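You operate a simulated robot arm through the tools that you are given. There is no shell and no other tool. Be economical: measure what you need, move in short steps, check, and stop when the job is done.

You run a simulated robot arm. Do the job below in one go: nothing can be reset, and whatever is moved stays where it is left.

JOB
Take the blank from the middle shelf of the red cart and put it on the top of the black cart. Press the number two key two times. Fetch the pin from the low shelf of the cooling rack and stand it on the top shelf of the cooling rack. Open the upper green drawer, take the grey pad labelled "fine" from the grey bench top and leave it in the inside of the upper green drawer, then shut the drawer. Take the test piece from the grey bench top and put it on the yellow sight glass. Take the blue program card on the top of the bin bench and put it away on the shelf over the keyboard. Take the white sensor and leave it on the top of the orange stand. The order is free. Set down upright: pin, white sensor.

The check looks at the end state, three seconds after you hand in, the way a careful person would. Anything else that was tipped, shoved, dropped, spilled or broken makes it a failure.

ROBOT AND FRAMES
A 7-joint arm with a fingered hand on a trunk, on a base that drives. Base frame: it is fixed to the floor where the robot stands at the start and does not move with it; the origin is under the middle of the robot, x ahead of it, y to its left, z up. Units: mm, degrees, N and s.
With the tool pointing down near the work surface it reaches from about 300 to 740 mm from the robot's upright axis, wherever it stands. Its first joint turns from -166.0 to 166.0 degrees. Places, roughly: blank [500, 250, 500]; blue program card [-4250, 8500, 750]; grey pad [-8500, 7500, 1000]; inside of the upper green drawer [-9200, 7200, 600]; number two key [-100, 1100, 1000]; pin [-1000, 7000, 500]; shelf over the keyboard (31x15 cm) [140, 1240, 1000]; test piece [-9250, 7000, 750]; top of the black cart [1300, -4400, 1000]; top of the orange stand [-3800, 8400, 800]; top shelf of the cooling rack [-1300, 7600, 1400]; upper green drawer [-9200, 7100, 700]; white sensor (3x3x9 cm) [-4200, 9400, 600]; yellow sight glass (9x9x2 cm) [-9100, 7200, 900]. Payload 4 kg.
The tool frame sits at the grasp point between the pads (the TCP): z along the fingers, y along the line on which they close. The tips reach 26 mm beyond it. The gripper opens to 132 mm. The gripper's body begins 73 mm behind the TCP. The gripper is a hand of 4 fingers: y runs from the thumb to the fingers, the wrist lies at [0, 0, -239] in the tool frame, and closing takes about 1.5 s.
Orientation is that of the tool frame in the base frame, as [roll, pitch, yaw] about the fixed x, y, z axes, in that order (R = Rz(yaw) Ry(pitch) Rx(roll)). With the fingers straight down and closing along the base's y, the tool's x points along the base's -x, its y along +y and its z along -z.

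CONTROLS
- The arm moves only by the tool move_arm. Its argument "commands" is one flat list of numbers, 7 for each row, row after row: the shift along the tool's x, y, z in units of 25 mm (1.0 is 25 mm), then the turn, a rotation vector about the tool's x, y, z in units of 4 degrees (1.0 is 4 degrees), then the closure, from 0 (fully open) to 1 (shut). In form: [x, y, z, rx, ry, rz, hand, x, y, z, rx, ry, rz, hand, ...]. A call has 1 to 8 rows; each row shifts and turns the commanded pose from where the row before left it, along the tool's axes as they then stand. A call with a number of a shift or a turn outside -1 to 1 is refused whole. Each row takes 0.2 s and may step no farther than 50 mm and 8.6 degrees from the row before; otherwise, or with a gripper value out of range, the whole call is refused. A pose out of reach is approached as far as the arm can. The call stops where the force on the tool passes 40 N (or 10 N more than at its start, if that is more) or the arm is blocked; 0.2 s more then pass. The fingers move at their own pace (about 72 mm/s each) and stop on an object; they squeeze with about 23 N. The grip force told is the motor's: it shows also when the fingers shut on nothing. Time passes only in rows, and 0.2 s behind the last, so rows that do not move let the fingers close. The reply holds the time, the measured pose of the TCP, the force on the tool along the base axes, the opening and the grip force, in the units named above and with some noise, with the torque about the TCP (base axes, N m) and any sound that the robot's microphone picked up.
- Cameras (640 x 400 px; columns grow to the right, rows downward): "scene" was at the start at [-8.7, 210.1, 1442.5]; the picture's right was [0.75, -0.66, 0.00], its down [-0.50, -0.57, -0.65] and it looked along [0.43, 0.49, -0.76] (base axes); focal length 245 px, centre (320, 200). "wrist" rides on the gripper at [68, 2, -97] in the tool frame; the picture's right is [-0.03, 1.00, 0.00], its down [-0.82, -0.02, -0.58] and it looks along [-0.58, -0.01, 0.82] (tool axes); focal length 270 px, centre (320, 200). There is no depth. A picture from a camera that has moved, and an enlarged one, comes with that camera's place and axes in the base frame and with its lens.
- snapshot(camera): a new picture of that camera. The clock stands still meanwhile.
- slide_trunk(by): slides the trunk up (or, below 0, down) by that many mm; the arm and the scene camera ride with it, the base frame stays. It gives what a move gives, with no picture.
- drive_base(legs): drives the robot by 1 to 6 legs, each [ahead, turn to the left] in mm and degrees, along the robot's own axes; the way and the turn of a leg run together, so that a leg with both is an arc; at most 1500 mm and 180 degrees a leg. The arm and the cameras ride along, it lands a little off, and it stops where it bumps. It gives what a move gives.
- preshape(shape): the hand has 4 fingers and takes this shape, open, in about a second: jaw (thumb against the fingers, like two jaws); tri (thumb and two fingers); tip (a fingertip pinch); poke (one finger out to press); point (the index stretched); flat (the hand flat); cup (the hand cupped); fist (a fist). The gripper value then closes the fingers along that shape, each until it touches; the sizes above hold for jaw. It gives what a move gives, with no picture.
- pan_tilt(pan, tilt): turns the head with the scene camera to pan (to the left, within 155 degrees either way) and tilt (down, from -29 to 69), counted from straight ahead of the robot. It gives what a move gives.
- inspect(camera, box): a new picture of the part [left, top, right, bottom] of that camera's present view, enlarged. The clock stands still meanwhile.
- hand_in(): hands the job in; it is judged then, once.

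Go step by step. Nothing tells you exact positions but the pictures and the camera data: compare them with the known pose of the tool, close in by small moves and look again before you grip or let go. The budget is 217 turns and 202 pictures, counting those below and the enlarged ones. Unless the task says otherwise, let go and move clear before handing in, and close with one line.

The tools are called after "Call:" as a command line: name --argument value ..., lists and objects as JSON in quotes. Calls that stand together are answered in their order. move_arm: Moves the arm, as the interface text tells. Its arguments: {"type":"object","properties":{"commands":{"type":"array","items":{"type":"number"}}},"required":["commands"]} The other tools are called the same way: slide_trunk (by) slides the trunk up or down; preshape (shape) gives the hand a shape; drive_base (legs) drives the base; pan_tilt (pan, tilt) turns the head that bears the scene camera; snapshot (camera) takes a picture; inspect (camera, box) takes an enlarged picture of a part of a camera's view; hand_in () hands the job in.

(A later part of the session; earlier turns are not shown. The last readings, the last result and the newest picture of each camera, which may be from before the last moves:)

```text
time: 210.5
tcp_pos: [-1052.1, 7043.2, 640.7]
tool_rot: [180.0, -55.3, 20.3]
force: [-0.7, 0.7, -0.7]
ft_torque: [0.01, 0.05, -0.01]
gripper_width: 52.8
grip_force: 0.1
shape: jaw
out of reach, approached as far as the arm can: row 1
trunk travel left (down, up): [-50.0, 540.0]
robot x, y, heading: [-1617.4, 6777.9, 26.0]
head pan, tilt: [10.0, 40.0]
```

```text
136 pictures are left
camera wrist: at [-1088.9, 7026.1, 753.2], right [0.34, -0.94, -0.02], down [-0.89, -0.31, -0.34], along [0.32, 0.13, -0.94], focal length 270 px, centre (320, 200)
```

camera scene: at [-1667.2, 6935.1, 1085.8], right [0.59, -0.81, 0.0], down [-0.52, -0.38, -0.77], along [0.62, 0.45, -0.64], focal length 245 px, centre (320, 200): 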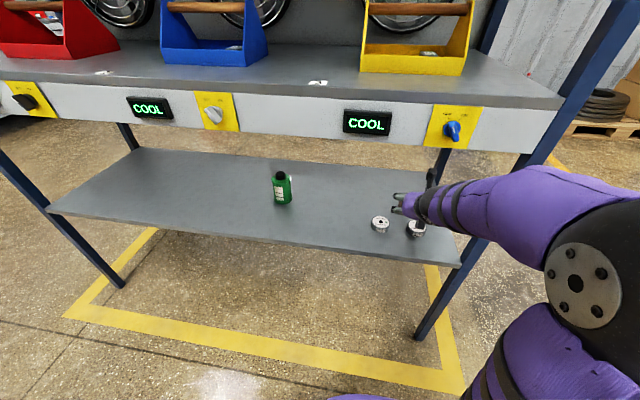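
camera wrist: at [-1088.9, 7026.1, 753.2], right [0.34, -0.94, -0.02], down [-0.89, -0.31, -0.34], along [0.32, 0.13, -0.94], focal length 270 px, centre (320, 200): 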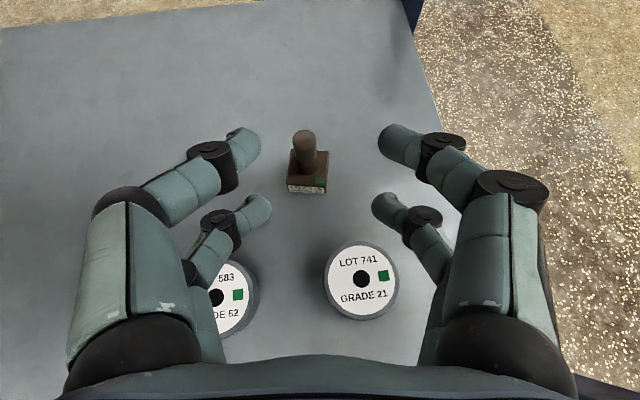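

Tilt 55° reached and aligned. Advancing onto the shaft.

Call:
move_arm --commands '[0.03, -0.075, 0.645, 0, 0, 0, 0.6, 0.03, -0.075, 0.645, 0, 0, 0, 0.6, 0.03, -0.075, 0.645, 0, 0, 0, 0.6, 0.03, -0.075, 0.645, 0, 0, 0, 0.6]'

Call:
snapshot --camera "wrist"

Call:
snapshot --camera "scene"

```text
time: 211.5
tcp_pos: [-1003.7, 7069.4, 606.6]
tool_rot: [180.0, -55.2, 20.4]
force: [-1.0, 0.3, 0.2]
ft_torque: [-0.01, -0.01, -0.01]
gripper_width: 52.8
grip_force: 0.1
shape: jaw
trunk travel left (down, up): [-50.0, 540.0]
robot x, y, heading: [-1614.8, 6774.0, 26.2]
head pan, tilt: [10.0, 40.0]
```

```text
135 pictures are left
camera wrist: at [-1040.6, 7053.0, 719.0], right [0.34, -0.94, -0.02], down [-0.89, -0.31, -0.34], along [0.31, 0.13, -0.94], focal length 270 px, centre (320, 200)
```

wrist: 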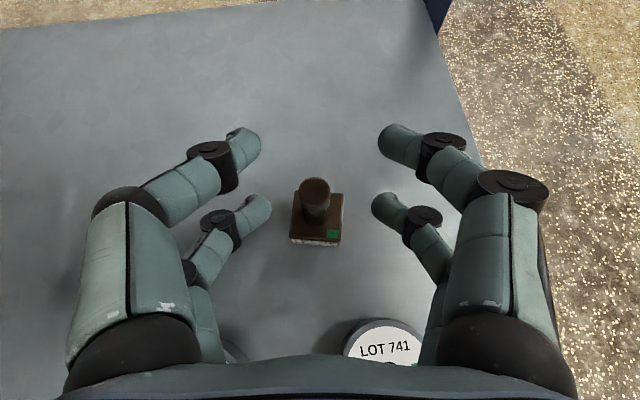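

```text
134 pictures are left
camera scene: at [-1667.0, 6934.8, 1085.9], right [0.59, -0.81, 0.0], down [-0.52, -0.38, -0.77], along [0.62, 0.45, -0.64], focal length 245 px, centre (320, 200)
```

scene: 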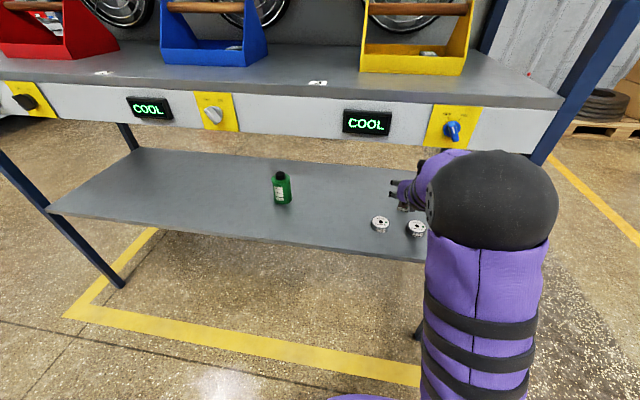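

Call:
move_arm --commands '[0, 0, 0, 0, 0, 0, 1, 0, 0, 0, 0, 0, 0, 1, 0, 0, 0, 0, 0, 0, 1, 0, 0, 0, 0, 0, 0, 1, 0, 0, 0, 0, 0, 0, 1]'

Call:
snapshot --camera "wrist"

```text
time: 212.7
tcp_pos: [-1003.3, 7069.2, 607.0]
tool_rot: [-180.0, -55.3, 20.4]
force: [-0.3, -0.1, -0.2]
ft_torque: [-0.03, -0.02, 0.0]
gripper_width: 0.0
grip_force: 23.0
shape: jaw
trunk travel left (down, up): [-50.0, 540.0]
robot x, y, heading: [-1613.0, 6776.3, 26.0]
head pan, tilt: [10.0, 40.0]
```

```text
133 pictures are left
camera wrist: at [-1040.7, 7053.1, 718.6], right [0.34, -0.94, -0.02], down [-0.89, -0.31, -0.34], along [0.31, 0.13, -0.94], focal length 270 px, centre (320, 200)
```

wrist: 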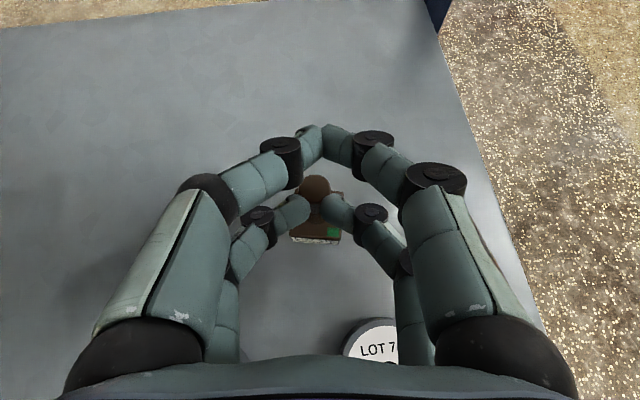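

The tips caught the near side of the shaft off-centre. I'll open, advance 9 mm and close again.

Call:
move_arm --commands '[0, 0, 0, 0, 0, 0, 0.6, 0, 0, 0, 0, 0, 0, 0.6, 0, 0, 0, 0, 0, 0, 0.6, 0.21, 0, 0.3, 0, 0, 0, 0.6, 0, 0, 0, 0, 0, 0, 0.6]'

Call:
snapshot --camera "wrist"

Call:
move_arm --commands '[0, 0, 0, 0, 0, 0, 1, 0, 0, 0, 0, 0, 0, 1, 0, 0, 0, 0, 0, 0, 1, 0, 0, 0, 0, 0, 0, 1, 0, 0, 0, 0, 0, 0, 1]'

Call:
inspect --camera "wrist" --box '[220, 120, 420, 260]'

```text
time: 213.9
tcp_pos: [-995.2, 7072.8, 606.2]
tool_rot: [180.0, -55.2, 20.6]
force: [0.4, 0.0, -1.0]
ft_torque: [-0.02, -0.04, 0.0]
gripper_width: 52.5
grip_force: 0.0
shape: jaw
trunk travel left (down, up): [-50.0, 540.0]
robot x, y, heading: [-1618.2, 6777.5, 26.5]
head pan, tilt: [10.0, 40.0]
```

```text
132 pictures are left
camera wrist: at [-1032.1, 7056.6, 718.6], right [0.34, -0.94, -0.02], down [-0.89, -0.31, -0.34], along [0.31, 0.13, -0.94], focal length 270 px, centre (320, 200)
```

wrist: 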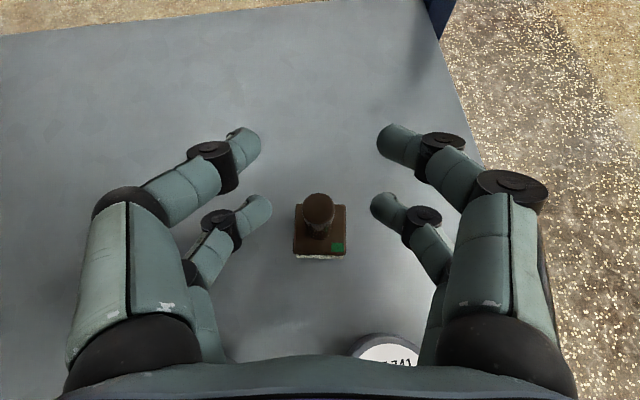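

```text
time: 215.1
tcp_pos: [-994.6, 7073.3, 607.4]
tool_rot: [-179.9, -55.2, 20.5]
force: [0.4, 0.2, -1.7]
ft_torque: [-0.04, 0.02, 0.03]
gripper_width: 0.0
grip_force: 23.4
shape: jaw
trunk travel left (down, up): [-50.0, 540.0]
robot x, y, heading: [-1618.1, 6778.8, 26.1]
head pan, tilt: [10.0, 40.0]
```

```text
2.86 times, centred on (320, 190) of wrist
camera zoom: at [-1032.1, 7056.5, 718.4], right [0.34, -0.94, -0.02], down [-0.89, -0.31, -0.34], along [0.31, 0.13, -0.94], focal length 772 px, centre (320, 229)
```

zoom: 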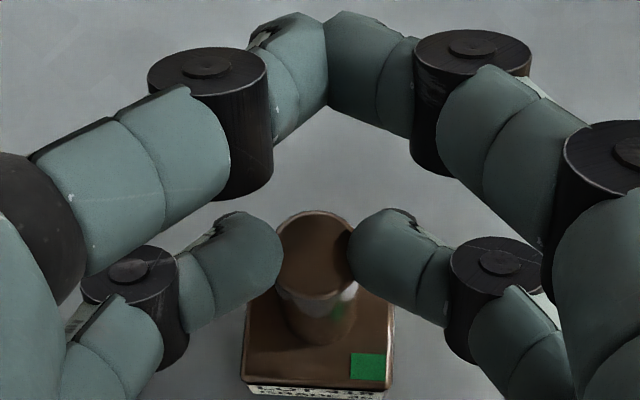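

Well centred now. Lifting slowly.

Call:
move_arm --commands '[0.33, 0, -0.23, 0, 0, 0, 1, 0.33, 0, -0.23, 0, 0, 0, 1, 0.33, 0, -0.23, 0, 0, 0, 1]'

Call:
snapshot --camera "wrist"

```text
time: 215.9
tcp_pos: [-995.0, 7073.3, 637.2]
tool_rot: [-179.9, -55.2, 20.3]
force: [0.4, 0.7, -2.8]
ft_torque: [0.0, 0.01, -0.03]
gripper_width: 0.0
grip_force: 22.9
shape: jaw
trunk travel left (down, up): [-50.0, 540.0]
robot x, y, heading: [-1615.5, 6771.9, 26.4]
head pan, tilt: [10.0, 40.0]
```

```text
130 pictures are left
camera wrist: at [-1032.5, 7056.6, 749.1], right [0.34, -0.94, -0.02], down [-0.89, -0.31, -0.34], along [0.31, 0.13, -0.94], focal length 270 px, centre (320, 200)
```

wrist: 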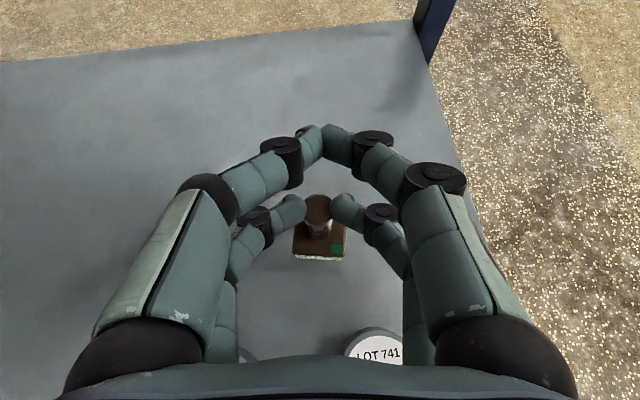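

Held. Retreating between fascia and rolls: back a little, up a little, then out along the tool axis.

Call:
move_arm --commands '[-0.4, 0, -0.574, 0, 0, 0, 1, -0.4, 0, -0.574, 0, 0, 0, 1, 0.49, 0, -0.34, 0, 0, 0, 1, 0, 0, -1, 0, 0, 0, 1, 0, 0, -1, 0, 0, 0, 1]'

Call:
snapshot --camera "wrist"

Call:
snapshot --camera "scene"

```text
time: 217.1
tcp_pos: [-1067.2, 7047.6, 679.9]
tool_rot: [-179.9, -55.1, 20.7]
force: [0.3, 0.5, -2.7]
ft_torque: [-0.02, -0.01, -0.01]
gripper_width: 0.4
grip_force: 23.1
shape: jaw
trunk travel left (down, up): [-50.0, 540.0]
robot x, y, heading: [-1610.2, 6773.7, 26.1]
head pan, tilt: [10.0, 40.0]
```

```text
129 pictures are left
camera wrist: at [-1104.2, 7031.1, 792.6], right [0.34, -0.94, -0.02], down [-0.89, -0.31, -0.34], along [0.31, 0.13, -0.94], focal length 270 px, centre (320, 200)
```

wrist: 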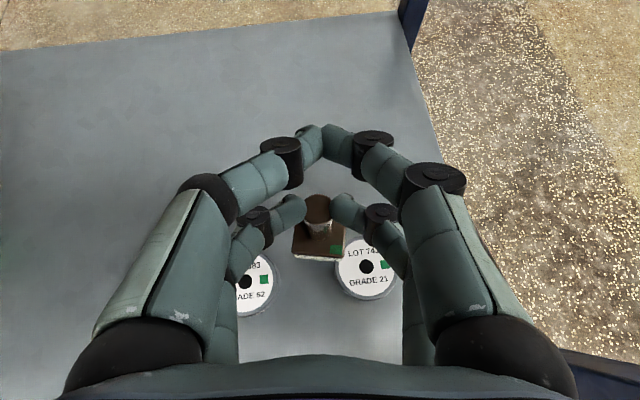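

```text
128 pictures are left
camera scene: at [-1666.8, 6935.4, 1085.7], right [0.59, -0.81, 0.0], down [-0.52, -0.38, -0.77], along [0.62, 0.45, -0.64], focal length 245 px, centre (320, 200)
```

scene: 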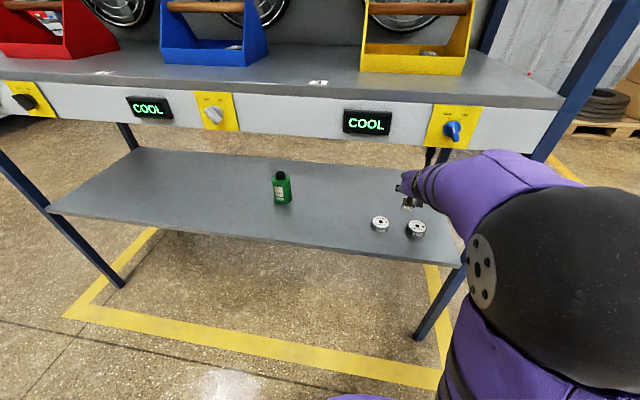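

The camera would foul the fascia if I kept rising, so I'll back the base straight out 200 mm.

Call:
drive_base --legs '[[-200, 0]]'

Call:
slide_trunk --by 400

Call:
slide_trunk --by 130

Call:
snapshot --camera "wrist"

Call:
snapshot --camera "scene"

```text
time: 218.7
tcp_pos: [-1230.9, 6965.6, 679.9]
tool_rot: [-179.9, -55.1, 20.4]
force: [0.2, 0.6, -2.2]
ft_torque: [0.0, 0.0, -0.01]
gripper_width: 0.0
grip_force: 22.9
shape: jaw
trunk travel left (down, up): [-50.0, 540.0]
robot x, y, heading: [-1778.0, 6691.6, 26.3]
head pan, tilt: [10.0, 40.0]
stopped in leg 1: the robot was blocked; the commanded pose is now the measured one
```

```text
time: 220.8
tcp_pos: [-1237.9, 6962.2, 888.1]
tool_rot: [179.9, -53.2, 20.5]
force: [-8.3, -4.9, -5.8]
ft_torque: [-0.06, 0.09, 0.0]
gripper_width: 0.0
grip_force: 22.6
shape: jaw
trunk travel left (down, up): [-269.0, 321.0]
robot x, y, heading: [-1777.9, 6697.0, 26.3]
head pan, tilt: [10.0, 40.0]
stopped: the force on the tool passed its limit at 53 N (the readings are from after the stop); the commanded pose is now the measured one
```

```text
time: 222.4
tcp_pos: [-1237.2, 6963.9, 1018.0]
tool_rot: [180.0, -53.4, 20.6]
force: [-0.4, -0.6, -2.4]
ft_torque: [0.0, -0.03, 0.01]
gripper_width: 0.0
grip_force: 22.2
shape: jaw
trunk travel left (down, up): [-399.0, 191.0]
robot x, y, heading: [-1780.8, 6693.4, 26.1]
head pan, tilt: [10.0, 40.0]
```

```text
127 pictures are left
camera wrist: at [-1270.6, 6947.9, 1132.0], right [0.34, -0.94, -0.02], down [-0.9, -0.31, -0.31], along [0.29, 0.12, -0.95], focal length 270 px, centre (320, 200)
```

wrist: 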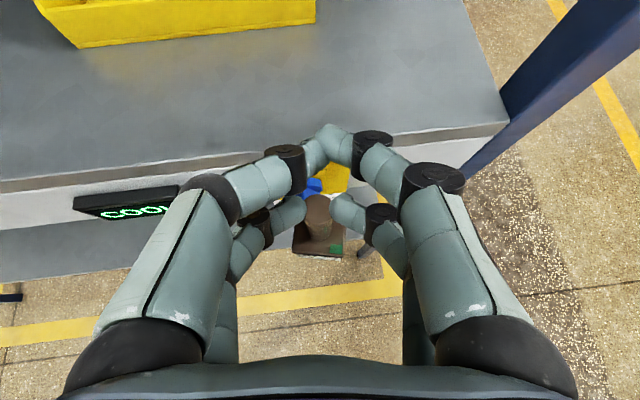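

```text
126 pictures are left
camera scene: at [-1831.0, 6854.1, 1434.7], right [0.59, -0.81, 0.0], down [-0.52, -0.38, -0.77], along [0.62, 0.45, -0.64], focal length 245 px, centre (320, 200)
```

scene: 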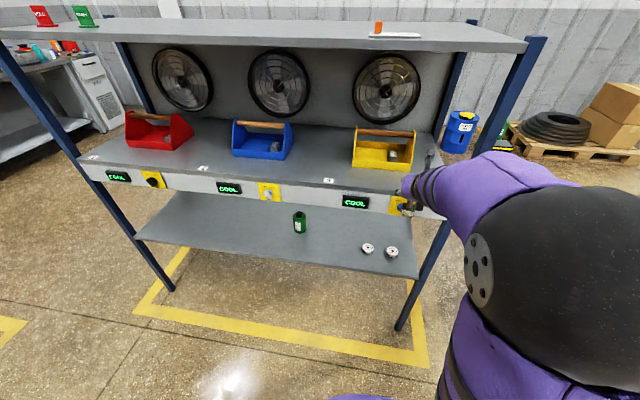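

The base bumped something behind and the fingertips brushed the fascia knob while rising. I'll check the knob and what's behind.

Call:
inspect --camera "scene" --box '[340, 160, 460, 240]'

Call:
pan_tilt --pan 100 --tilt 50

Call:
snapshot --camera "scene"

```text
5.00 times, centred on (400, 200) of scene
camera zoom: at [-1831.0, 6854.1, 1434.7], right [0.59, -0.81, 0.0], down [-0.52, -0.38, -0.77], along [0.62, 0.45, -0.64], focal length 1226 px, centre (-80, 200)
```

zoom: 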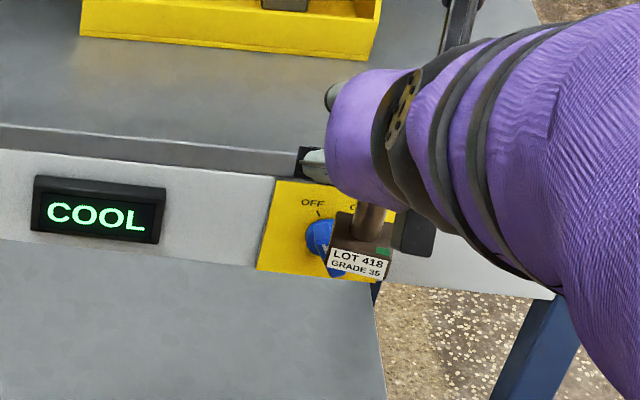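

```text
time: 224.0
tcp_pos: [-1235.8, 6963.9, 1020.2]
tool_rot: [179.9, -53.4, 20.6]
force: [-0.5, -0.5, -2.5]
ft_torque: [-0.03, 0.0, 0.01]
gripper_width: 0.0
grip_force: 22.8
shape: jaw
trunk travel left (down, up): [-399.0, 191.0]
robot x, y, heading: [-1778.5, 6694.8, 26.3]
head pan, tilt: [100.0, 50.0]
```

```text
124 pictures are left
camera scene: at [-1945.1, 6866.1, 1420.6], right [0.81, 0.59, 0.0], down [0.45, -0.62, -0.64], along [-0.38, 0.52, -0.77], focal length 245 px, centre (320, 200)
```

scene: 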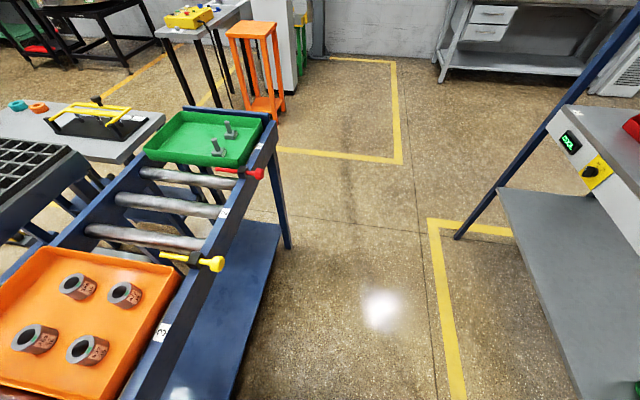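

The knob and the trays on the conveyor look as before. Raising toward the top shelf.

Call:
slide_trunk --by 190

Call:
move_arm --commands '[0.8, 0, -0.6, 0, 0.45, 0, 1, 0.81, 0, -0.58, 0, 0, 0, 1, 0.81, 0, -0.58, 0, 0, 0, 1, 0.81, 0, -0.58, 0, 0, 0, 1, 0.81, 0, -0.58, 0, 0, 0, 1, 0.81, 0, -0.58, 0, 0, 0, 1, 0.81, 0, -0.58, 0, 0, 0, 1, 0.81, 0, -0.58, 0, 0, 0, 1]'

Call:
pan_tilt --pan 10 --tilt 25

Call:
snapshot --camera "scene"

Call:
snapshot --camera "wrist"

```text
time: 226.1
tcp_pos: [-1236.3, 6963.4, 1209.9]
tool_rot: [179.9, -53.4, 20.6]
force: [0.1, -0.2, -3.3]
ft_torque: [0.02, 0.0, -0.02]
gripper_width: 0.0
grip_force: 23.0
shape: jaw
trunk travel left (down, up): [-589.0, 1.0]
robot x, y, heading: [-1776.6, 6692.8, 26.2]
head pan, tilt: [100.0, 50.0]
```

```text
time: 227.9
tcp_pos: [-1238.7, 6962.3, 1407.5]
tool_rot: [179.8, -55.3, 20.7]
force: [-0.4, 0.9, -2.2]
ft_torque: [-0.04, -0.02, 0.05]
gripper_width: 0.0
grip_force: 22.8
shape: jaw
trunk travel left (down, up): [-589.0, 1.0]
robot x, y, heading: [-1777.4, 6695.0, 26.4]
head pan, tilt: [100.0, 50.0]
```

```text
time: 229.6
tcp_pos: [-1239.2, 6962.4, 1407.1]
tool_rot: [179.8, -55.2, 20.6]
force: [-0.1, 0.5, -2.2]
ft_torque: [0.0, -0.03, 0.02]
gripper_width: 0.0
grip_force: 23.2
shape: jaw
trunk travel left (down, up): [-589.0, 1.0]
robot x, y, heading: [-1779.3, 6697.1, 26.4]
head pan, tilt: [10.0, 25.0]
```

```text
123 pictures are left
camera scene: at [-1825.3, 6858.4, 1648.0], right [0.59, -0.81, 0.0], down [-0.34, -0.25, -0.91], along [0.73, 0.54, -0.42], focal length 245 px, centre (320, 200)
```

scene: 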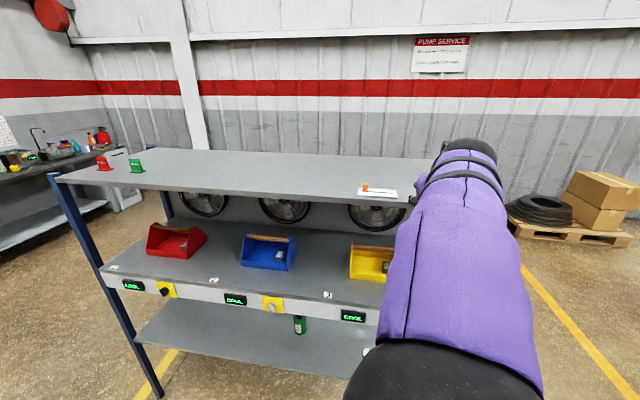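

```text
122 pictures are left
camera wrist: at [-1276.2, 6945.9, 1519.4], right [0.34, -0.94, -0.02], down [-0.89, -0.31, -0.34], along [0.32, 0.13, -0.94], focal length 270 px, centre (320, 200)
```

wrist: 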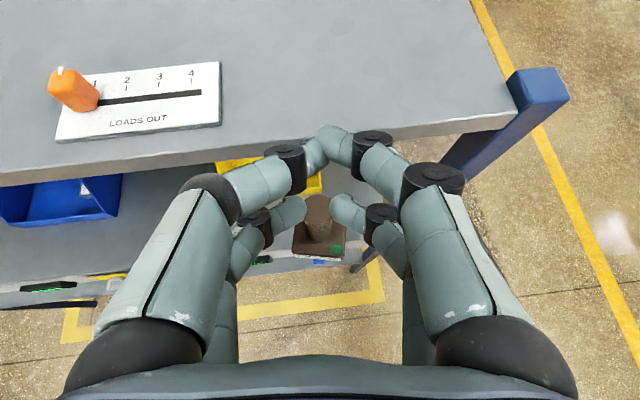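

The top shelf is at about z≈1355; I'll set the pin right of the "LOADS OUT" tag, about [−1080, 6995]. Raising over the edge, then forward.

Call:
move_arm --commands '[0.82, 0, -0.57, 0, 0, 0, 1, 0.82, 0, -0.57, 0, 0, 0, 1, 0.82, 0, -0.57, 0, 0, 0, 1]'

Call:
move_arm --commands '[0.535, 0.14, 0.77, 0, 0, 0, 1, 0.535, 0.14, 0.77, 0, 0, 0, 1, 0.535, 0.14, 0.77, 0, 0, 0, 1, 0.535, 0.14, 0.77, 0, 0, 0, 1, 0.535, 0.14, 0.77, 0, 0, 0, 1, 0.535, 0.14, 0.77, 0, 0, 0, 1, 0.535, 0.14, 0.77, 0, 0, 0, 1]'

Call:
snapshot --camera "wrist"

Call:
snapshot --camera "scene"

```text
time: 230.3
tcp_pos: [-1238.9, 6961.6, 1482.0]
tool_rot: [179.8, -55.1, 20.6]
force: [0.5, 1.0, -2.4]
ft_torque: [0.01, 0.0, -0.02]
gripper_width: 0.0
grip_force: 22.9
shape: jaw
trunk travel left (down, up): [-589.0, 1.0]
robot x, y, heading: [-1781.0, 6696.7, 26.3]
head pan, tilt: [10.0, 25.0]
```

```text
time: 231.9
tcp_pos: [-1074.1, 6996.0, 1483.0]
tool_rot: [179.9, -55.0, 20.5]
force: [0.3, 0.9, -2.2]
ft_torque: [-0.03, 0.01, -0.02]
gripper_width: 0.0
grip_force: 23.0
shape: jaw
trunk travel left (down, up): [-589.0, 1.0]
robot x, y, heading: [-1777.6, 6695.2, 26.3]
head pan, tilt: [10.0, 25.0]
```

```text
121 pictures are left
camera wrist: at [-1112.2, 6980.3, 1594.4], right [0.34, -0.94, -0.02], down [-0.89, -0.31, -0.34], along [0.31, 0.13, -0.94], focal length 270 px, centre (320, 200)
```

wrist: 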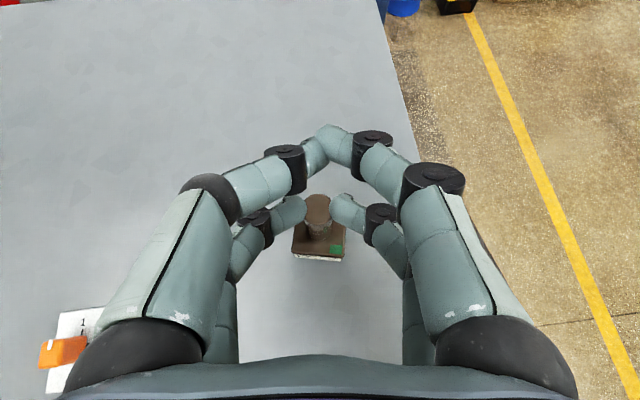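

```text
120 pictures are left
camera scene: at [-1823.9, 6858.2, 1648.0], right [0.59, -0.81, 0.0], down [-0.34, -0.25, -0.91], along [0.73, 0.54, -0.42], focal length 245 px, centre (320, 200)
```

scene: 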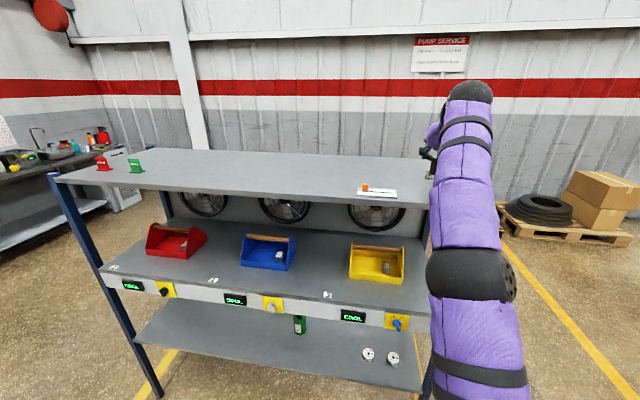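

Over the shelf. Lowering in small steps.

Call:
move_arm --commands '[-0.165, 0, 0.115, 0, 0, 0, 1, -0.165, 0, 0.115, 0, 0, 0, 1, -0.165, 0, 0.115, 0, 0, 0, 1, -0.165, 0, 0.115, 0, 0, 0, 1, -0.165, 0, 0.115, 0, 0, 0, 1, -0.165, 0, 0.115, 0, 0, 0, 1]'

Call:
snapshot --camera "wrist"

```text
time: 233.3
tcp_pos: [-1077.1, 6996.8, 1452.2]
tool_rot: [179.9, -55.3, 20.7]
force: [-0.1, -0.4, -2.5]
ft_torque: [-0.01, 0.0, -0.01]
gripper_width: 0.0
grip_force: 22.9
shape: jaw
trunk travel left (down, up): [-589.0, 1.0]
robot x, y, heading: [-1779.3, 6694.8, 26.3]
head pan, tilt: [10.0, 25.0]
```

```text
119 pictures are left
camera wrist: at [-1114.2, 6980.8, 1564.9], right [0.34, -0.94, -0.02], down [-0.89, -0.31, -0.34], along [0.32, 0.13, -0.94], focal length 270 px, centre (320, 200)
```

wrist: 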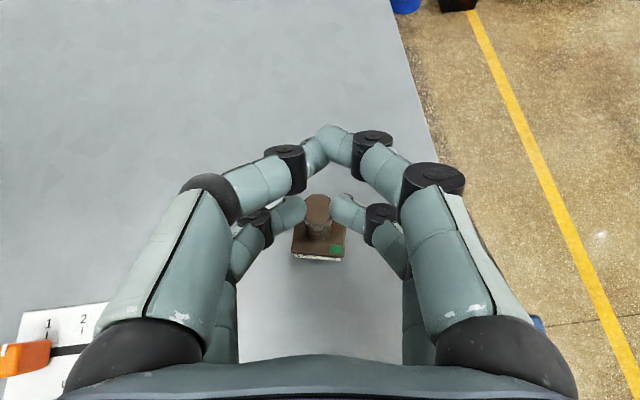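

Call:
move_arm --commands '[-0.1, 0, 0.069, 0, 0, 0, 1, -0.1, 0, 0.069, 0, 0, 0, 1, -0.1, 0, 0.069, 0, 0, 0, 1, -0.1, 0, 0.069, 0, 0, 0, 1, -0.1, 0, 0.069, 0, 0, 0, 1, -0.1, 0, 0.069, 0, 0, 0, 1]'

```text
time: 234.8
tcp_pos: [-1079.9, 6994.8, 1440.4]
tool_rot: [179.8, -55.9, 20.6]
force: [5.2, 0.8, 29.1]
ft_torque: [0.14, -0.23, -0.06]
gripper_width: 0.0
grip_force: 22.7
shape: jaw
trunk travel left (down, up): [-589.0, 1.0]
robot x, y, heading: [-1779.3, 6697.1, 26.1]
head pan, tilt: [10.0, 25.0]
```

Contact. Relieving the load before release.

Call:
move_arm --commands '[0.13, 0, -0.09, 0, 0, 0, 1, 0.06, 0, -0.04, 0, 0, 0, 1]'

Call:
inspect --camera "wrist" --box '[220, 120, 420, 300]'

```text
time: 235.3
tcp_pos: [-1079.1, 6995.8, 1441.8]
tool_rot: [179.8, -55.4, 20.5]
force: [0.0, 0.0, 19.7]
ft_torque: [0.08, -0.13, -0.04]
gripper_width: 0.0
grip_force: 23.0
shape: jaw
trunk travel left (down, up): [-589.0, 1.0]
robot x, y, heading: [-1780.4, 6696.2, 26.2]
head pan, tilt: [10.0, 25.0]
```

```text
2.22 times, centred on (320, 210) of wrist
camera zoom: at [-1116.3, 6979.3, 1553.6], right [0.34, -0.94, -0.02], down [-0.89, -0.31, -0.34], along [0.32, 0.13, -0.94], focal length 601 px, centre (320, 178)
```

zoom: 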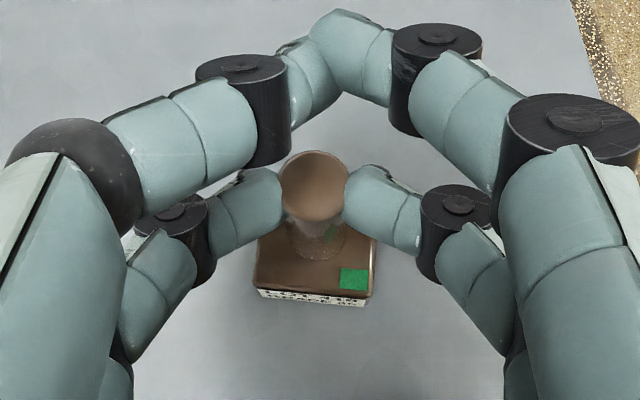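

Call:
move_arm --commands '[0.06, 0, -0.04, 0, 0, 0, 1, 0.02, 0, -0.015, 0, 0, 0, 1, 0, 0, 0, 0, 0, 0, 1]'

```text
time: 236.2
tcp_pos: [-1077.8, 6995.1, 1442.3]
tool_rot: [179.9, -55.2, 20.6]
force: [-2.3, -2.2, 6.8]
ft_torque: [0.03, 0.03, -0.07]
gripper_width: 0.0
grip_force: 22.8
shape: jaw
trunk travel left (down, up): [-589.0, 1.0]
robot x, y, heading: [-1779.8, 6694.6, 26.1]
head pan, tilt: [10.0, 25.0]
```

Releasing and withdrawing along the tool axis.

Call:
move_arm --commands '[0, 0, 0, 0, 0, 0, 0.85, 0, 0, 0, 0, 0, 0, 0.7, 0, 0, 0, 0, 0, 0, 0.55, 0, 0, 0, 0, 0, 0, 0.5, 0, 0, 0, 0, 0, 0, 0.5, 0, 0, -0.5, 0, 0, 0, 0.5, 0, 0, -1, 0, 0, 0, 0.5, 0, 0, -1, 0, 0, 0, 0.5]'

Call:
snapshot --camera "wrist"

```text
time: 237.9
tcp_pos: [-1124.9, 6978.2, 1479.3]
tool_rot: [180.0, -55.2, 20.7]
force: [-0.3, 0.0, 0.1]
ft_torque: [-0.01, 0.0, 0.0]
gripper_width: 65.3
grip_force: 0.0
shape: jaw
trunk travel left (down, up): [-589.0, 1.0]
robot x, y, heading: [-1780.7, 6697.5, 26.2]
head pan, tilt: [10.0, 25.0]
```

```text
117 pictures are left
camera wrist: at [-1163.5, 6962.4, 1591.0], right [0.34, -0.94, -0.02], down [-0.89, -0.31, -0.34], along [0.32, 0.13, -0.94], focal length 270 px, centre (320, 200)
```

wrist: 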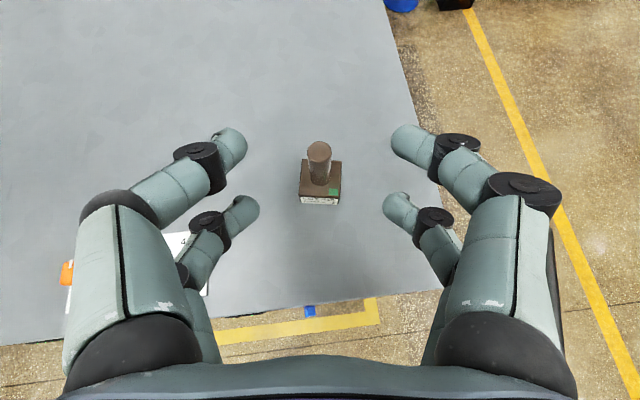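

The pin stands on the top shelf. Retracting and folding the arm.

Call:
move_arm --commands '[0, 0, -1, 0, 0, 0, 0.5, 0, 0, -1, 0, 0, 0, 0.5, -0.6, 0, -0.75, 0, -1, 0, 0.5, -0.65, 0, -0.7, 0, -1, 0, 0.5, -0.7, 0, -0.65, 0, -1, 0, 0.5, -0.75, 0, -0.6, 0, -1, 0, 0.5, -0.8, 0, -0.55, 0, -1, 0, 0.5, -0.8, 0, -0.5, 0, -1, 0, 0.5]'

Call:
move_arm --commands '[-0.85, 0, -0.4, 0, -1, 0, 0.5, -0.87, 0, -0.35, 0, -1, 0, 0.5, -0.9, 0, -0.3, 0, -1, 0, 0.5, -0.9, 0, -0.2, 0, -1, 0, 0.5, -0.9, 0, -0.1, 0, -1, 0, 0.5]'

Call:
pan_tilt --pan 60 --tilt 20

Call:
snapshot --camera "scene"

```text
time: 239.8
tcp_pos: [-1298.1, 6913.3, 1498.1]
tool_rot: [179.8, -31.2, 20.6]
force: [0.2, -0.3, -0.3]
ft_torque: [0.01, -0.01, -0.01]
gripper_width: 65.4
grip_force: 0.1
shape: jaw
trunk travel left (down, up): [-589.0, 1.0]
robot x, y, heading: [-1777.5, 6696.6, 26.3]
head pan, tilt: [10.0, 25.0]
```

```text
time: 240.9
tcp_pos: [-1406.2, 6873.8, 1483.9]
tool_rot: [179.8, -11.1, 20.5]
force: [-0.2, -0.1, 0.2]
ft_torque: [0.01, 0.01, -0.02]
gripper_width: 65.3
grip_force: 0.1
shape: jaw
trunk travel left (down, up): [-589.0, 1.0]
robot x, y, heading: [-1776.2, 6695.2, 26.3]
head pan, tilt: [10.0, 25.0]
```

```text
time: 242.1
tcp_pos: [-1405.5, 6874.8, 1483.9]
tool_rot: [179.9, -11.3, 20.5]
force: [0.5, -0.7, 0.5]
ft_torque: [0.0, 0.0, -0.02]
gripper_width: 65.7
grip_force: 0.1
shape: jaw
trunk travel left (down, up): [-589.0, 1.0]
robot x, y, heading: [-1777.6, 6696.5, 26.2]
head pan, tilt: [60.0, 20.0]
```

```text
116 pictures are left
camera scene: at [-1893.6, 6896.7, 1656.1], right [1.0, -0.07, 0.0], down [-0.02, -0.34, -0.94], along [0.06, 0.94, -0.34], focal length 245 px, centre (320, 200)
```

scene: 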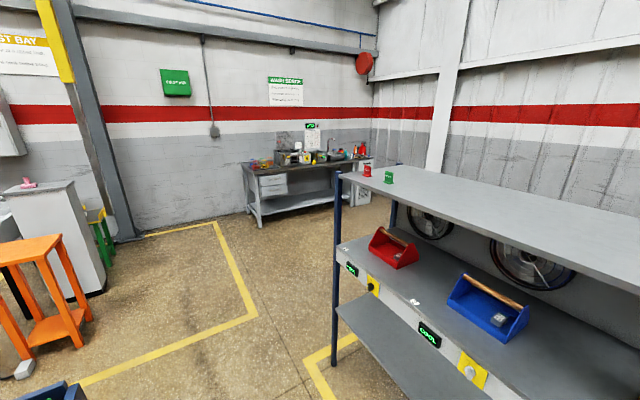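

Next is the bin bench area to the north-west. I'll pull clear of the conveyor, turn up the corridor and drive out of it.

Call:
drive_base --legs '[[130, 0], [0, 90], [1450, 0]]'

Call:
pan_tilt --pan 60 --tilt 25

Call:
snapshot --camera "scene"

```text
time: 254.3
tcp_pos: [-2440.8, 8434.3, 1484.5]
tool_rot: [179.9, -11.2, 109.4]
force: [0.1, 0.1, 0.3]
ft_torque: [0.01, -0.01, -0.01]
gripper_width: 65.2
grip_force: 0.1
shape: jaw
trunk travel left (down, up): [-589.0, 1.0]
robot x, y, heading: [-2266.7, 8060.1, 115.1]
head pan, tilt: [60.0, 20.0]
```

```text
time: 255.0
tcp_pos: [-2441.4, 8434.1, 1484.1]
tool_rot: [179.9, -11.2, 109.5]
force: [0.3, 0.0, -0.3]
ft_torque: [0.01, 0.02, 0.0]
gripper_width: 65.4
grip_force: 0.1
shape: jaw
trunk travel left (down, up): [-589.0, 1.0]
robot x, y, heading: [-2271.4, 8057.9, 115.2]
head pan, tilt: [60.0, 25.0]
```

```text
115 pictures are left
camera scene: at [-2473.5, 7945.4, 1648.1], right [0.09, 1.0, 0.0], down [0.42, -0.04, -0.91], along [-0.9, 0.08, -0.42], focal length 245 px, centre (320, 200)
```

scene: 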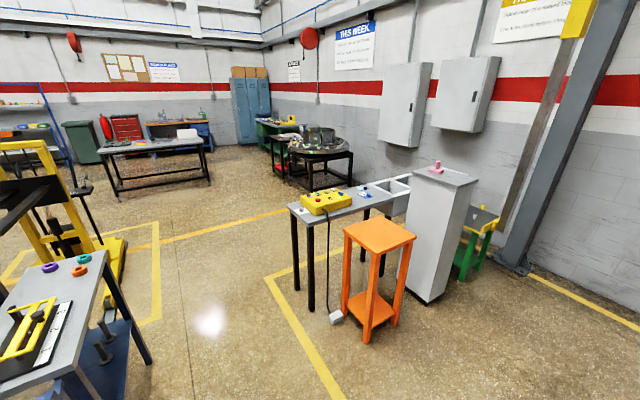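

Call:
inspect --camera "scene" --box '[280, 150, 440, 260]'

Call:
inspect --camera "scene" --box '[400, 150, 540, 290]'

```text
3.64 times, centred on (360, 205) of scene
camera zoom: at [-2473.5, 7945.4, 1648.1], right [0.09, 1.0, 0.0], down [0.42, -0.04, -0.91], along [-0.9, 0.08, -0.42], focal length 892 px, centre (174, 182)
```

zoom: 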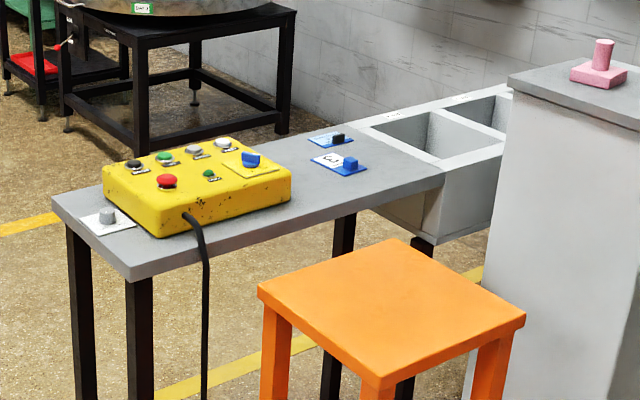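

```text
2.86 times, centred on (470, 220) of scene
camera zoom: at [-2473.5, 7945.4, 1648.1], right [0.09, 1.0, 0.0], down [0.42, -0.04, -0.91], along [-0.9, 0.08, -0.42], focal length 701 px, centre (-109, 143)
```

zoom: 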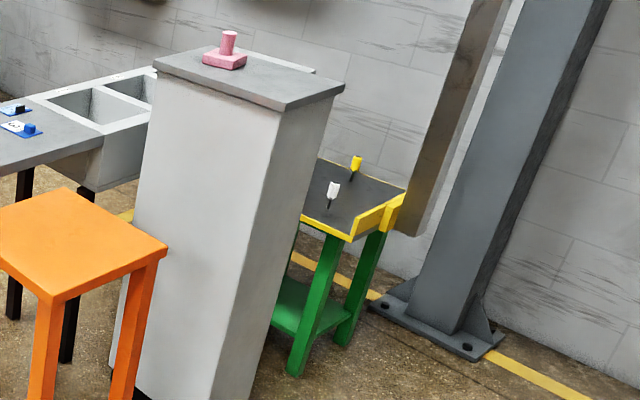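

The white sensor stands on the green stool-table near [−4155, 9420], and the cards lie on the bin bench. First the sensor: I'll drive to the east side of the green table.

Call:
drive_base --legs '[[0, 16], [1500, 0], [250, 0], [0, 46]]'

Call:
pan_tilt --pan 10 --tilt 40

Call:
snapshot --camera "scene"

```text
time: 267.1
tcp_pos: [-3813.4, 9414.7, 1484.5]
tool_rot: [180.0, -11.1, 170.5]
force: [0.9, -0.3, -0.5]
ft_torque: [-0.01, -0.01, 0.03]
gripper_width: 65.1
grip_force: 0.0
shape: jaw
trunk travel left (down, up): [-589.0, 1.0]
robot x, y, heading: [-3403.5, 9382.9, 176.2]
head pan, tilt: [60.0, 25.0]
```

```text
time: 268.3
tcp_pos: [-3812.8, 9415.5, 1484.3]
tool_rot: [179.9, -11.2, 170.6]
force: [0.0, -0.3, -0.2]
ft_torque: [0.0, -0.02, -0.01]
gripper_width: 65.4
grip_force: 0.0
shape: jaw
trunk travel left (down, up): [-589.0, 1.0]
robot x, y, heading: [-3402.4, 9386.2, 176.2]
head pan, tilt: [10.0, 40.0]
```

```text
112 pictures are left
camera scene: at [-3434.6, 9217.5, 1624.7], right [-0.11, 0.99, 0.0], down [0.64, 0.07, -0.77], along [-0.76, -0.08, -0.64], focal length 245 px, centre (320, 200)
```

scene: 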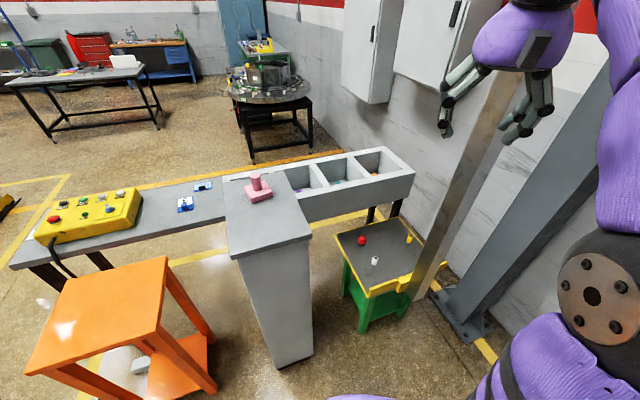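

The white sensor is in front of the red and yellow ones. Driving 200 mm closer and lowering the arm beside it for a wrist view.

Call:
drive_base --legs '[[190, 0]]'

Call:
slide_trunk --by -400

Call:
snapshot --camera "wrist"

Call:
snapshot --camera "scene"

```text
time: 269.9
tcp_pos: [-4004.0, 9426.1, 1482.5]
tool_rot: [179.9, -11.2, 170.6]
force: [0.3, -0.6, -1.3]
ft_torque: [0.05, -0.03, 0.0]
gripper_width: 65.4
grip_force: 0.0
shape: jaw
trunk travel left (down, up): [-589.0, 1.0]
robot x, y, heading: [-3588.9, 9396.8, 176.2]
head pan, tilt: [10.0, 40.0]
```

```text
time: 273.7
tcp_pos: [-4002.2, 9428.3, 1083.5]
tool_rot: [179.9, -11.2, 170.6]
force: [0.3, 0.1, -0.5]
ft_torque: [0.01, -0.01, -0.02]
gripper_width: 65.5
grip_force: 0.0
shape: jaw
trunk travel left (down, up): [-189.0, 401.0]
robot x, y, heading: [-3589.3, 9399.7, 176.6]
head pan, tilt: [10.0, 40.0]
```

```text
111 pictures are left
camera wrist: at [-4049.8, 9436.3, 1192.9], right [0.19, 0.98, 0.0], down [0.9, -0.17, 0.41], along [0.4, -0.08, -0.91], focal length 270 px, centre (320, 200)
```

wrist: 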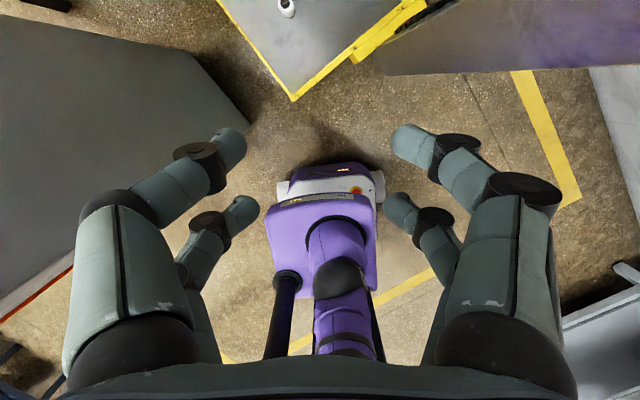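

```text
110 pictures are left
camera scene: at [-3623.8, 9229.7, 1224.8], right [-0.11, 0.99, 0.0], down [0.64, 0.07, -0.77], along [-0.76, -0.08, -0.64], focal length 245 px, centre (320, 200)
```

scene: 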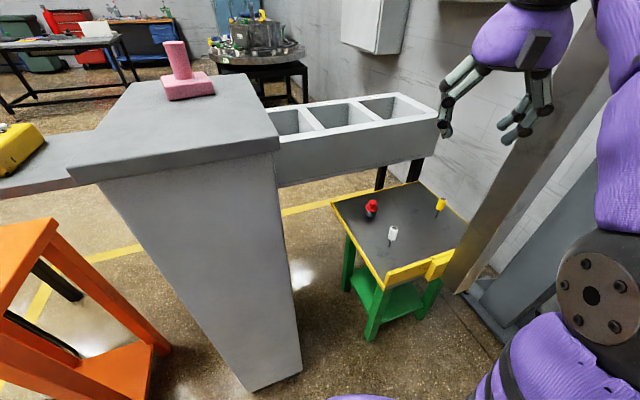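

Call:
inspect --camera "scene" --box '[340, 190, 460, 270]'

```text
5.00 times, centred on (400, 230) of scene
camera zoom: at [-3623.8, 9229.7, 1224.8], right [-0.11, 0.99, 0.0], down [0.64, 0.07, -0.77], along [-0.76, -0.08, -0.64], focal length 1226 px, centre (-80, 50)
```

zoom: 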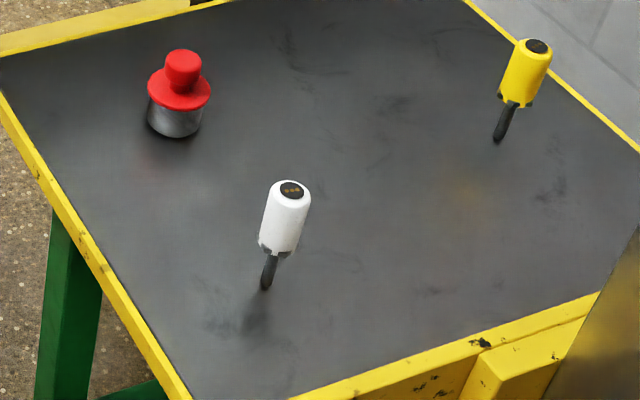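

The white sensor has a round 25 mm body on a thin stem, top near z≈655. Making the hand vertical and moving above it.

Call:
slide_trunk --by -150

Call:
move_arm --commands '[0.93, -0.27, 0, 0, -0.93, 0, 0.5, 0.93, -0.27, 0, 0, -0.93, 0, 0.5, 0.93, -0.27, 0, 0, -0.93, 0, 0.5, 0.93, -0.27, 0, 0, 0, 0, 0.5, 0.93, -0.27, 0, 0, 0, 0, 0.5, 0.93, -0.27, 0, 0, 0, 0, 0.5, 0.93, -0.27, 0, 0, 0, 0, 0.5]'

Call:
snapshot --camera "wrist"

```text
time: 275.4
tcp_pos: [-4002.8, 9426.3, 933.4]
tool_rot: [179.9, -11.2, 170.6]
force: [-0.4, 0.3, 0.5]
ft_torque: [0.01, 0.03, 0.0]
gripper_width: 65.5
grip_force: 0.0
shape: jaw
trunk travel left (down, up): [-39.0, 551.0]
robot x, y, heading: [-3589.2, 9393.5, 176.4]
head pan, tilt: [10.0, 40.0]
```

```text
time: 277.0
tcp_pos: [-4076.1, 9404.7, 872.6]
tool_rot: [-180.0, -0.3, 170.5]
force: [0.5, -0.7, 0.3]
ft_torque: [0.02, 0.0, 0.0]
gripper_width: 65.5
grip_force: 0.0
shape: jaw
out of reach, approached as far as the arm can: row 1, 2, 3, 4, 5, 6, 7
trunk travel left (down, up): [-39.0, 551.0]
robot x, y, heading: [-3586.8, 9397.8, 176.3]
head pan, tilt: [10.0, 40.0]
```

```text
108 pictures are left
camera wrist: at [-4143.6, 9417.6, 971.0], right [0.19, 0.98, 0.0], down [0.8, -0.16, 0.57], along [0.56, -0.11, -0.82], focal length 270 px, centre (320, 200)
```

wrist: 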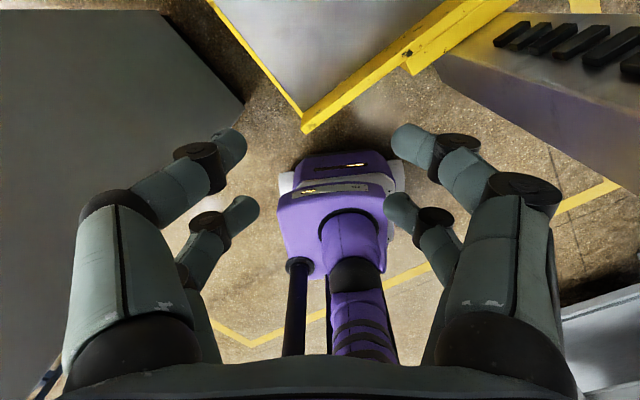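

Out of reach at that height; lowering brings it back within reach.

Call:
move_arm --commands '[0, 0, 1, 0, 0, 0, 0.5, 0, 0, 1, 0, 0, 0, 0.5, 0, 0, 1, 0, 0, 0, 0.5, 0, 0, 1, 0, 0, 0, 0.5, 0, 0, 1, 0, 0, 0, 0.5]'

Call:
snapshot --camera "wrist"

```text
time: 278.2
tcp_pos: [-4076.8, 9405.3, 748.5]
tool_rot: [179.9, -0.2, 170.6]
force: [-0.7, 0.2, 0.3]
ft_torque: [-0.01, 0.0, -0.02]
gripper_width: 65.7
grip_force: 0.0
shape: jaw
trunk travel left (down, up): [-39.0, 551.0]
robot x, y, heading: [-3588.0, 9397.0, 175.9]
head pan, tilt: [10.0, 40.0]
```

```text
107 pictures are left
camera wrist: at [-4144.0, 9417.6, 846.0], right [0.19, 0.98, 0.0], down [0.8, -0.16, 0.58], along [0.57, -0.11, -0.82], focal length 270 px, centre (320, 200)
```

wrist: 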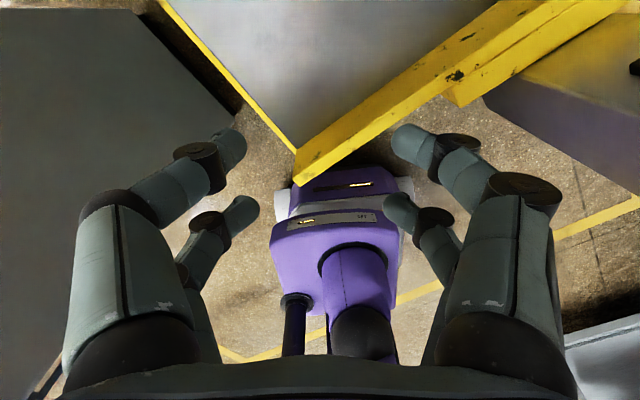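

Call:
move_arm --commands '[0.93, -0.15, 0, 0, 0, 0, 0.5, 0.93, -0.15, 0, 0, 0, 0, 0.5, 0.93, -0.15, 0, 0, 0, 0, 0.5, 0.93, -0.15, 0, 0, 0, 0, 0.5, 0.93, -0.15, 0, 0, 0, 0, 0.5]'

Call:
snapshot --camera "wrist"

```text
time: 279.4
tcp_pos: [-4193.5, 9406.9, 749.6]
tool_rot: [179.9, -0.1, 170.6]
force: [0.5, -0.3, -0.1]
ft_torque: [0.02, -0.02, 0.0]
gripper_width: 65.6
grip_force: 0.1
shape: jaw
trunk travel left (down, up): [-39.0, 551.0]
robot x, y, heading: [-3587.6, 9395.3, 176.5]
head pan, tilt: [10.0, 40.0]
```

```text
106 pictures are left
camera wrist: at [-4261.4, 9418.6, 845.4], right [0.19, 0.98, 0.0], down [0.8, -0.16, 0.58], along [0.57, -0.11, -0.82], focal length 270 px, centre (320, 200)
```

wrist: 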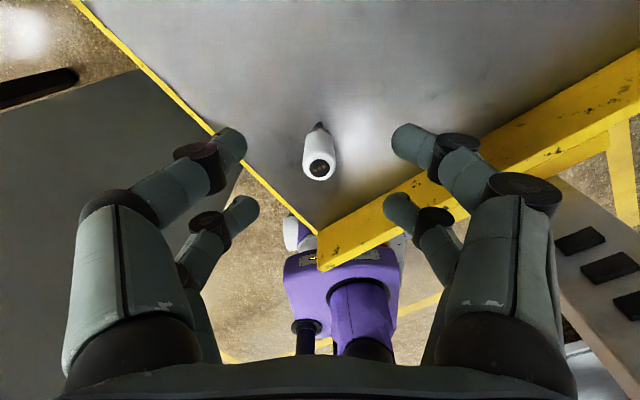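

The sensor axis is at about [−4161, 9398]. Aligning the rear finger pair and descending.

Call:
move_arm --commands '[-0.57, -0.15, 0, 0, 0, 0, 0.5, 0, 0, 0.8, 0, 0, 0, 0.55, 0, 0, 0.8, 0, 0, 0, 0.55, 0, 0, 0.8, 0, 0, 0, 0.55]'

Call:
snapshot --camera "wrist"

```text
time: 280.4
tcp_pos: [-4180.8, 9400.1, 688.3]
tool_rot: [179.9, -0.1, 170.7]
force: [0.0, -0.3, 0.4]
ft_torque: [0.01, -0.02, 0.02]
gripper_width: 60.2
grip_force: 0.1
shape: jaw
trunk travel left (down, up): [-39.0, 551.0]
robot x, y, heading: [-3590.4, 9400.1, 176.1]
head pan, tilt: [10.0, 40.0]
```

```text
105 pictures are left
camera wrist: at [-4247.3, 9412.2, 785.3], right [0.19, 0.98, 0.0], down [0.8, -0.15, 0.58], along [0.57, -0.11, -0.82], focal length 270 px, centre (320, 200)
```

wrist: 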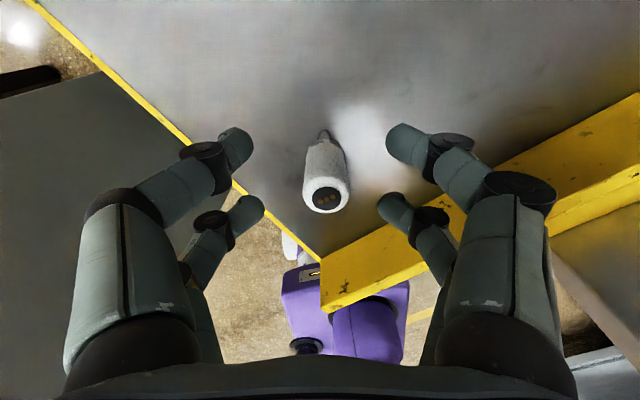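

Call:
move_arm --commands '[-0.05, -0.03, 0.6, 0, 0, 0, 0.55, 0, 0, 0.6, 0, 0, 0, 0.55, 0, 0, 0.55, 0, 0, 0, 0.6]'

Call:
snapshot --camera "wrist"

```text
time: 281.2
tcp_pos: [-4178.6, 9398.5, 644.5]
tool_rot: [179.8, -0.1, 170.6]
force: [-0.8, 0.9, -0.7]
ft_torque: [-0.02, 0.01, -0.01]
gripper_width: 53.2
grip_force: 0.1
shape: jaw
trunk travel left (down, up): [-39.0, 551.0]
robot x, y, heading: [-3589.9, 9399.9, 175.9]
head pan, tilt: [10.0, 40.0]
```

```text
104 pictures are left
camera wrist: at [-4245.9, 9410.8, 742.0], right [0.19, 0.98, 0.0], down [0.8, -0.16, 0.58], along [0.57, -0.11, -0.82], focal length 270 px, centre (320, 200)
```

wrist: 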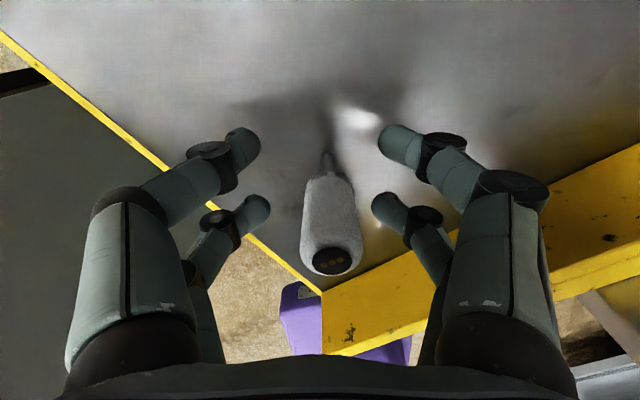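

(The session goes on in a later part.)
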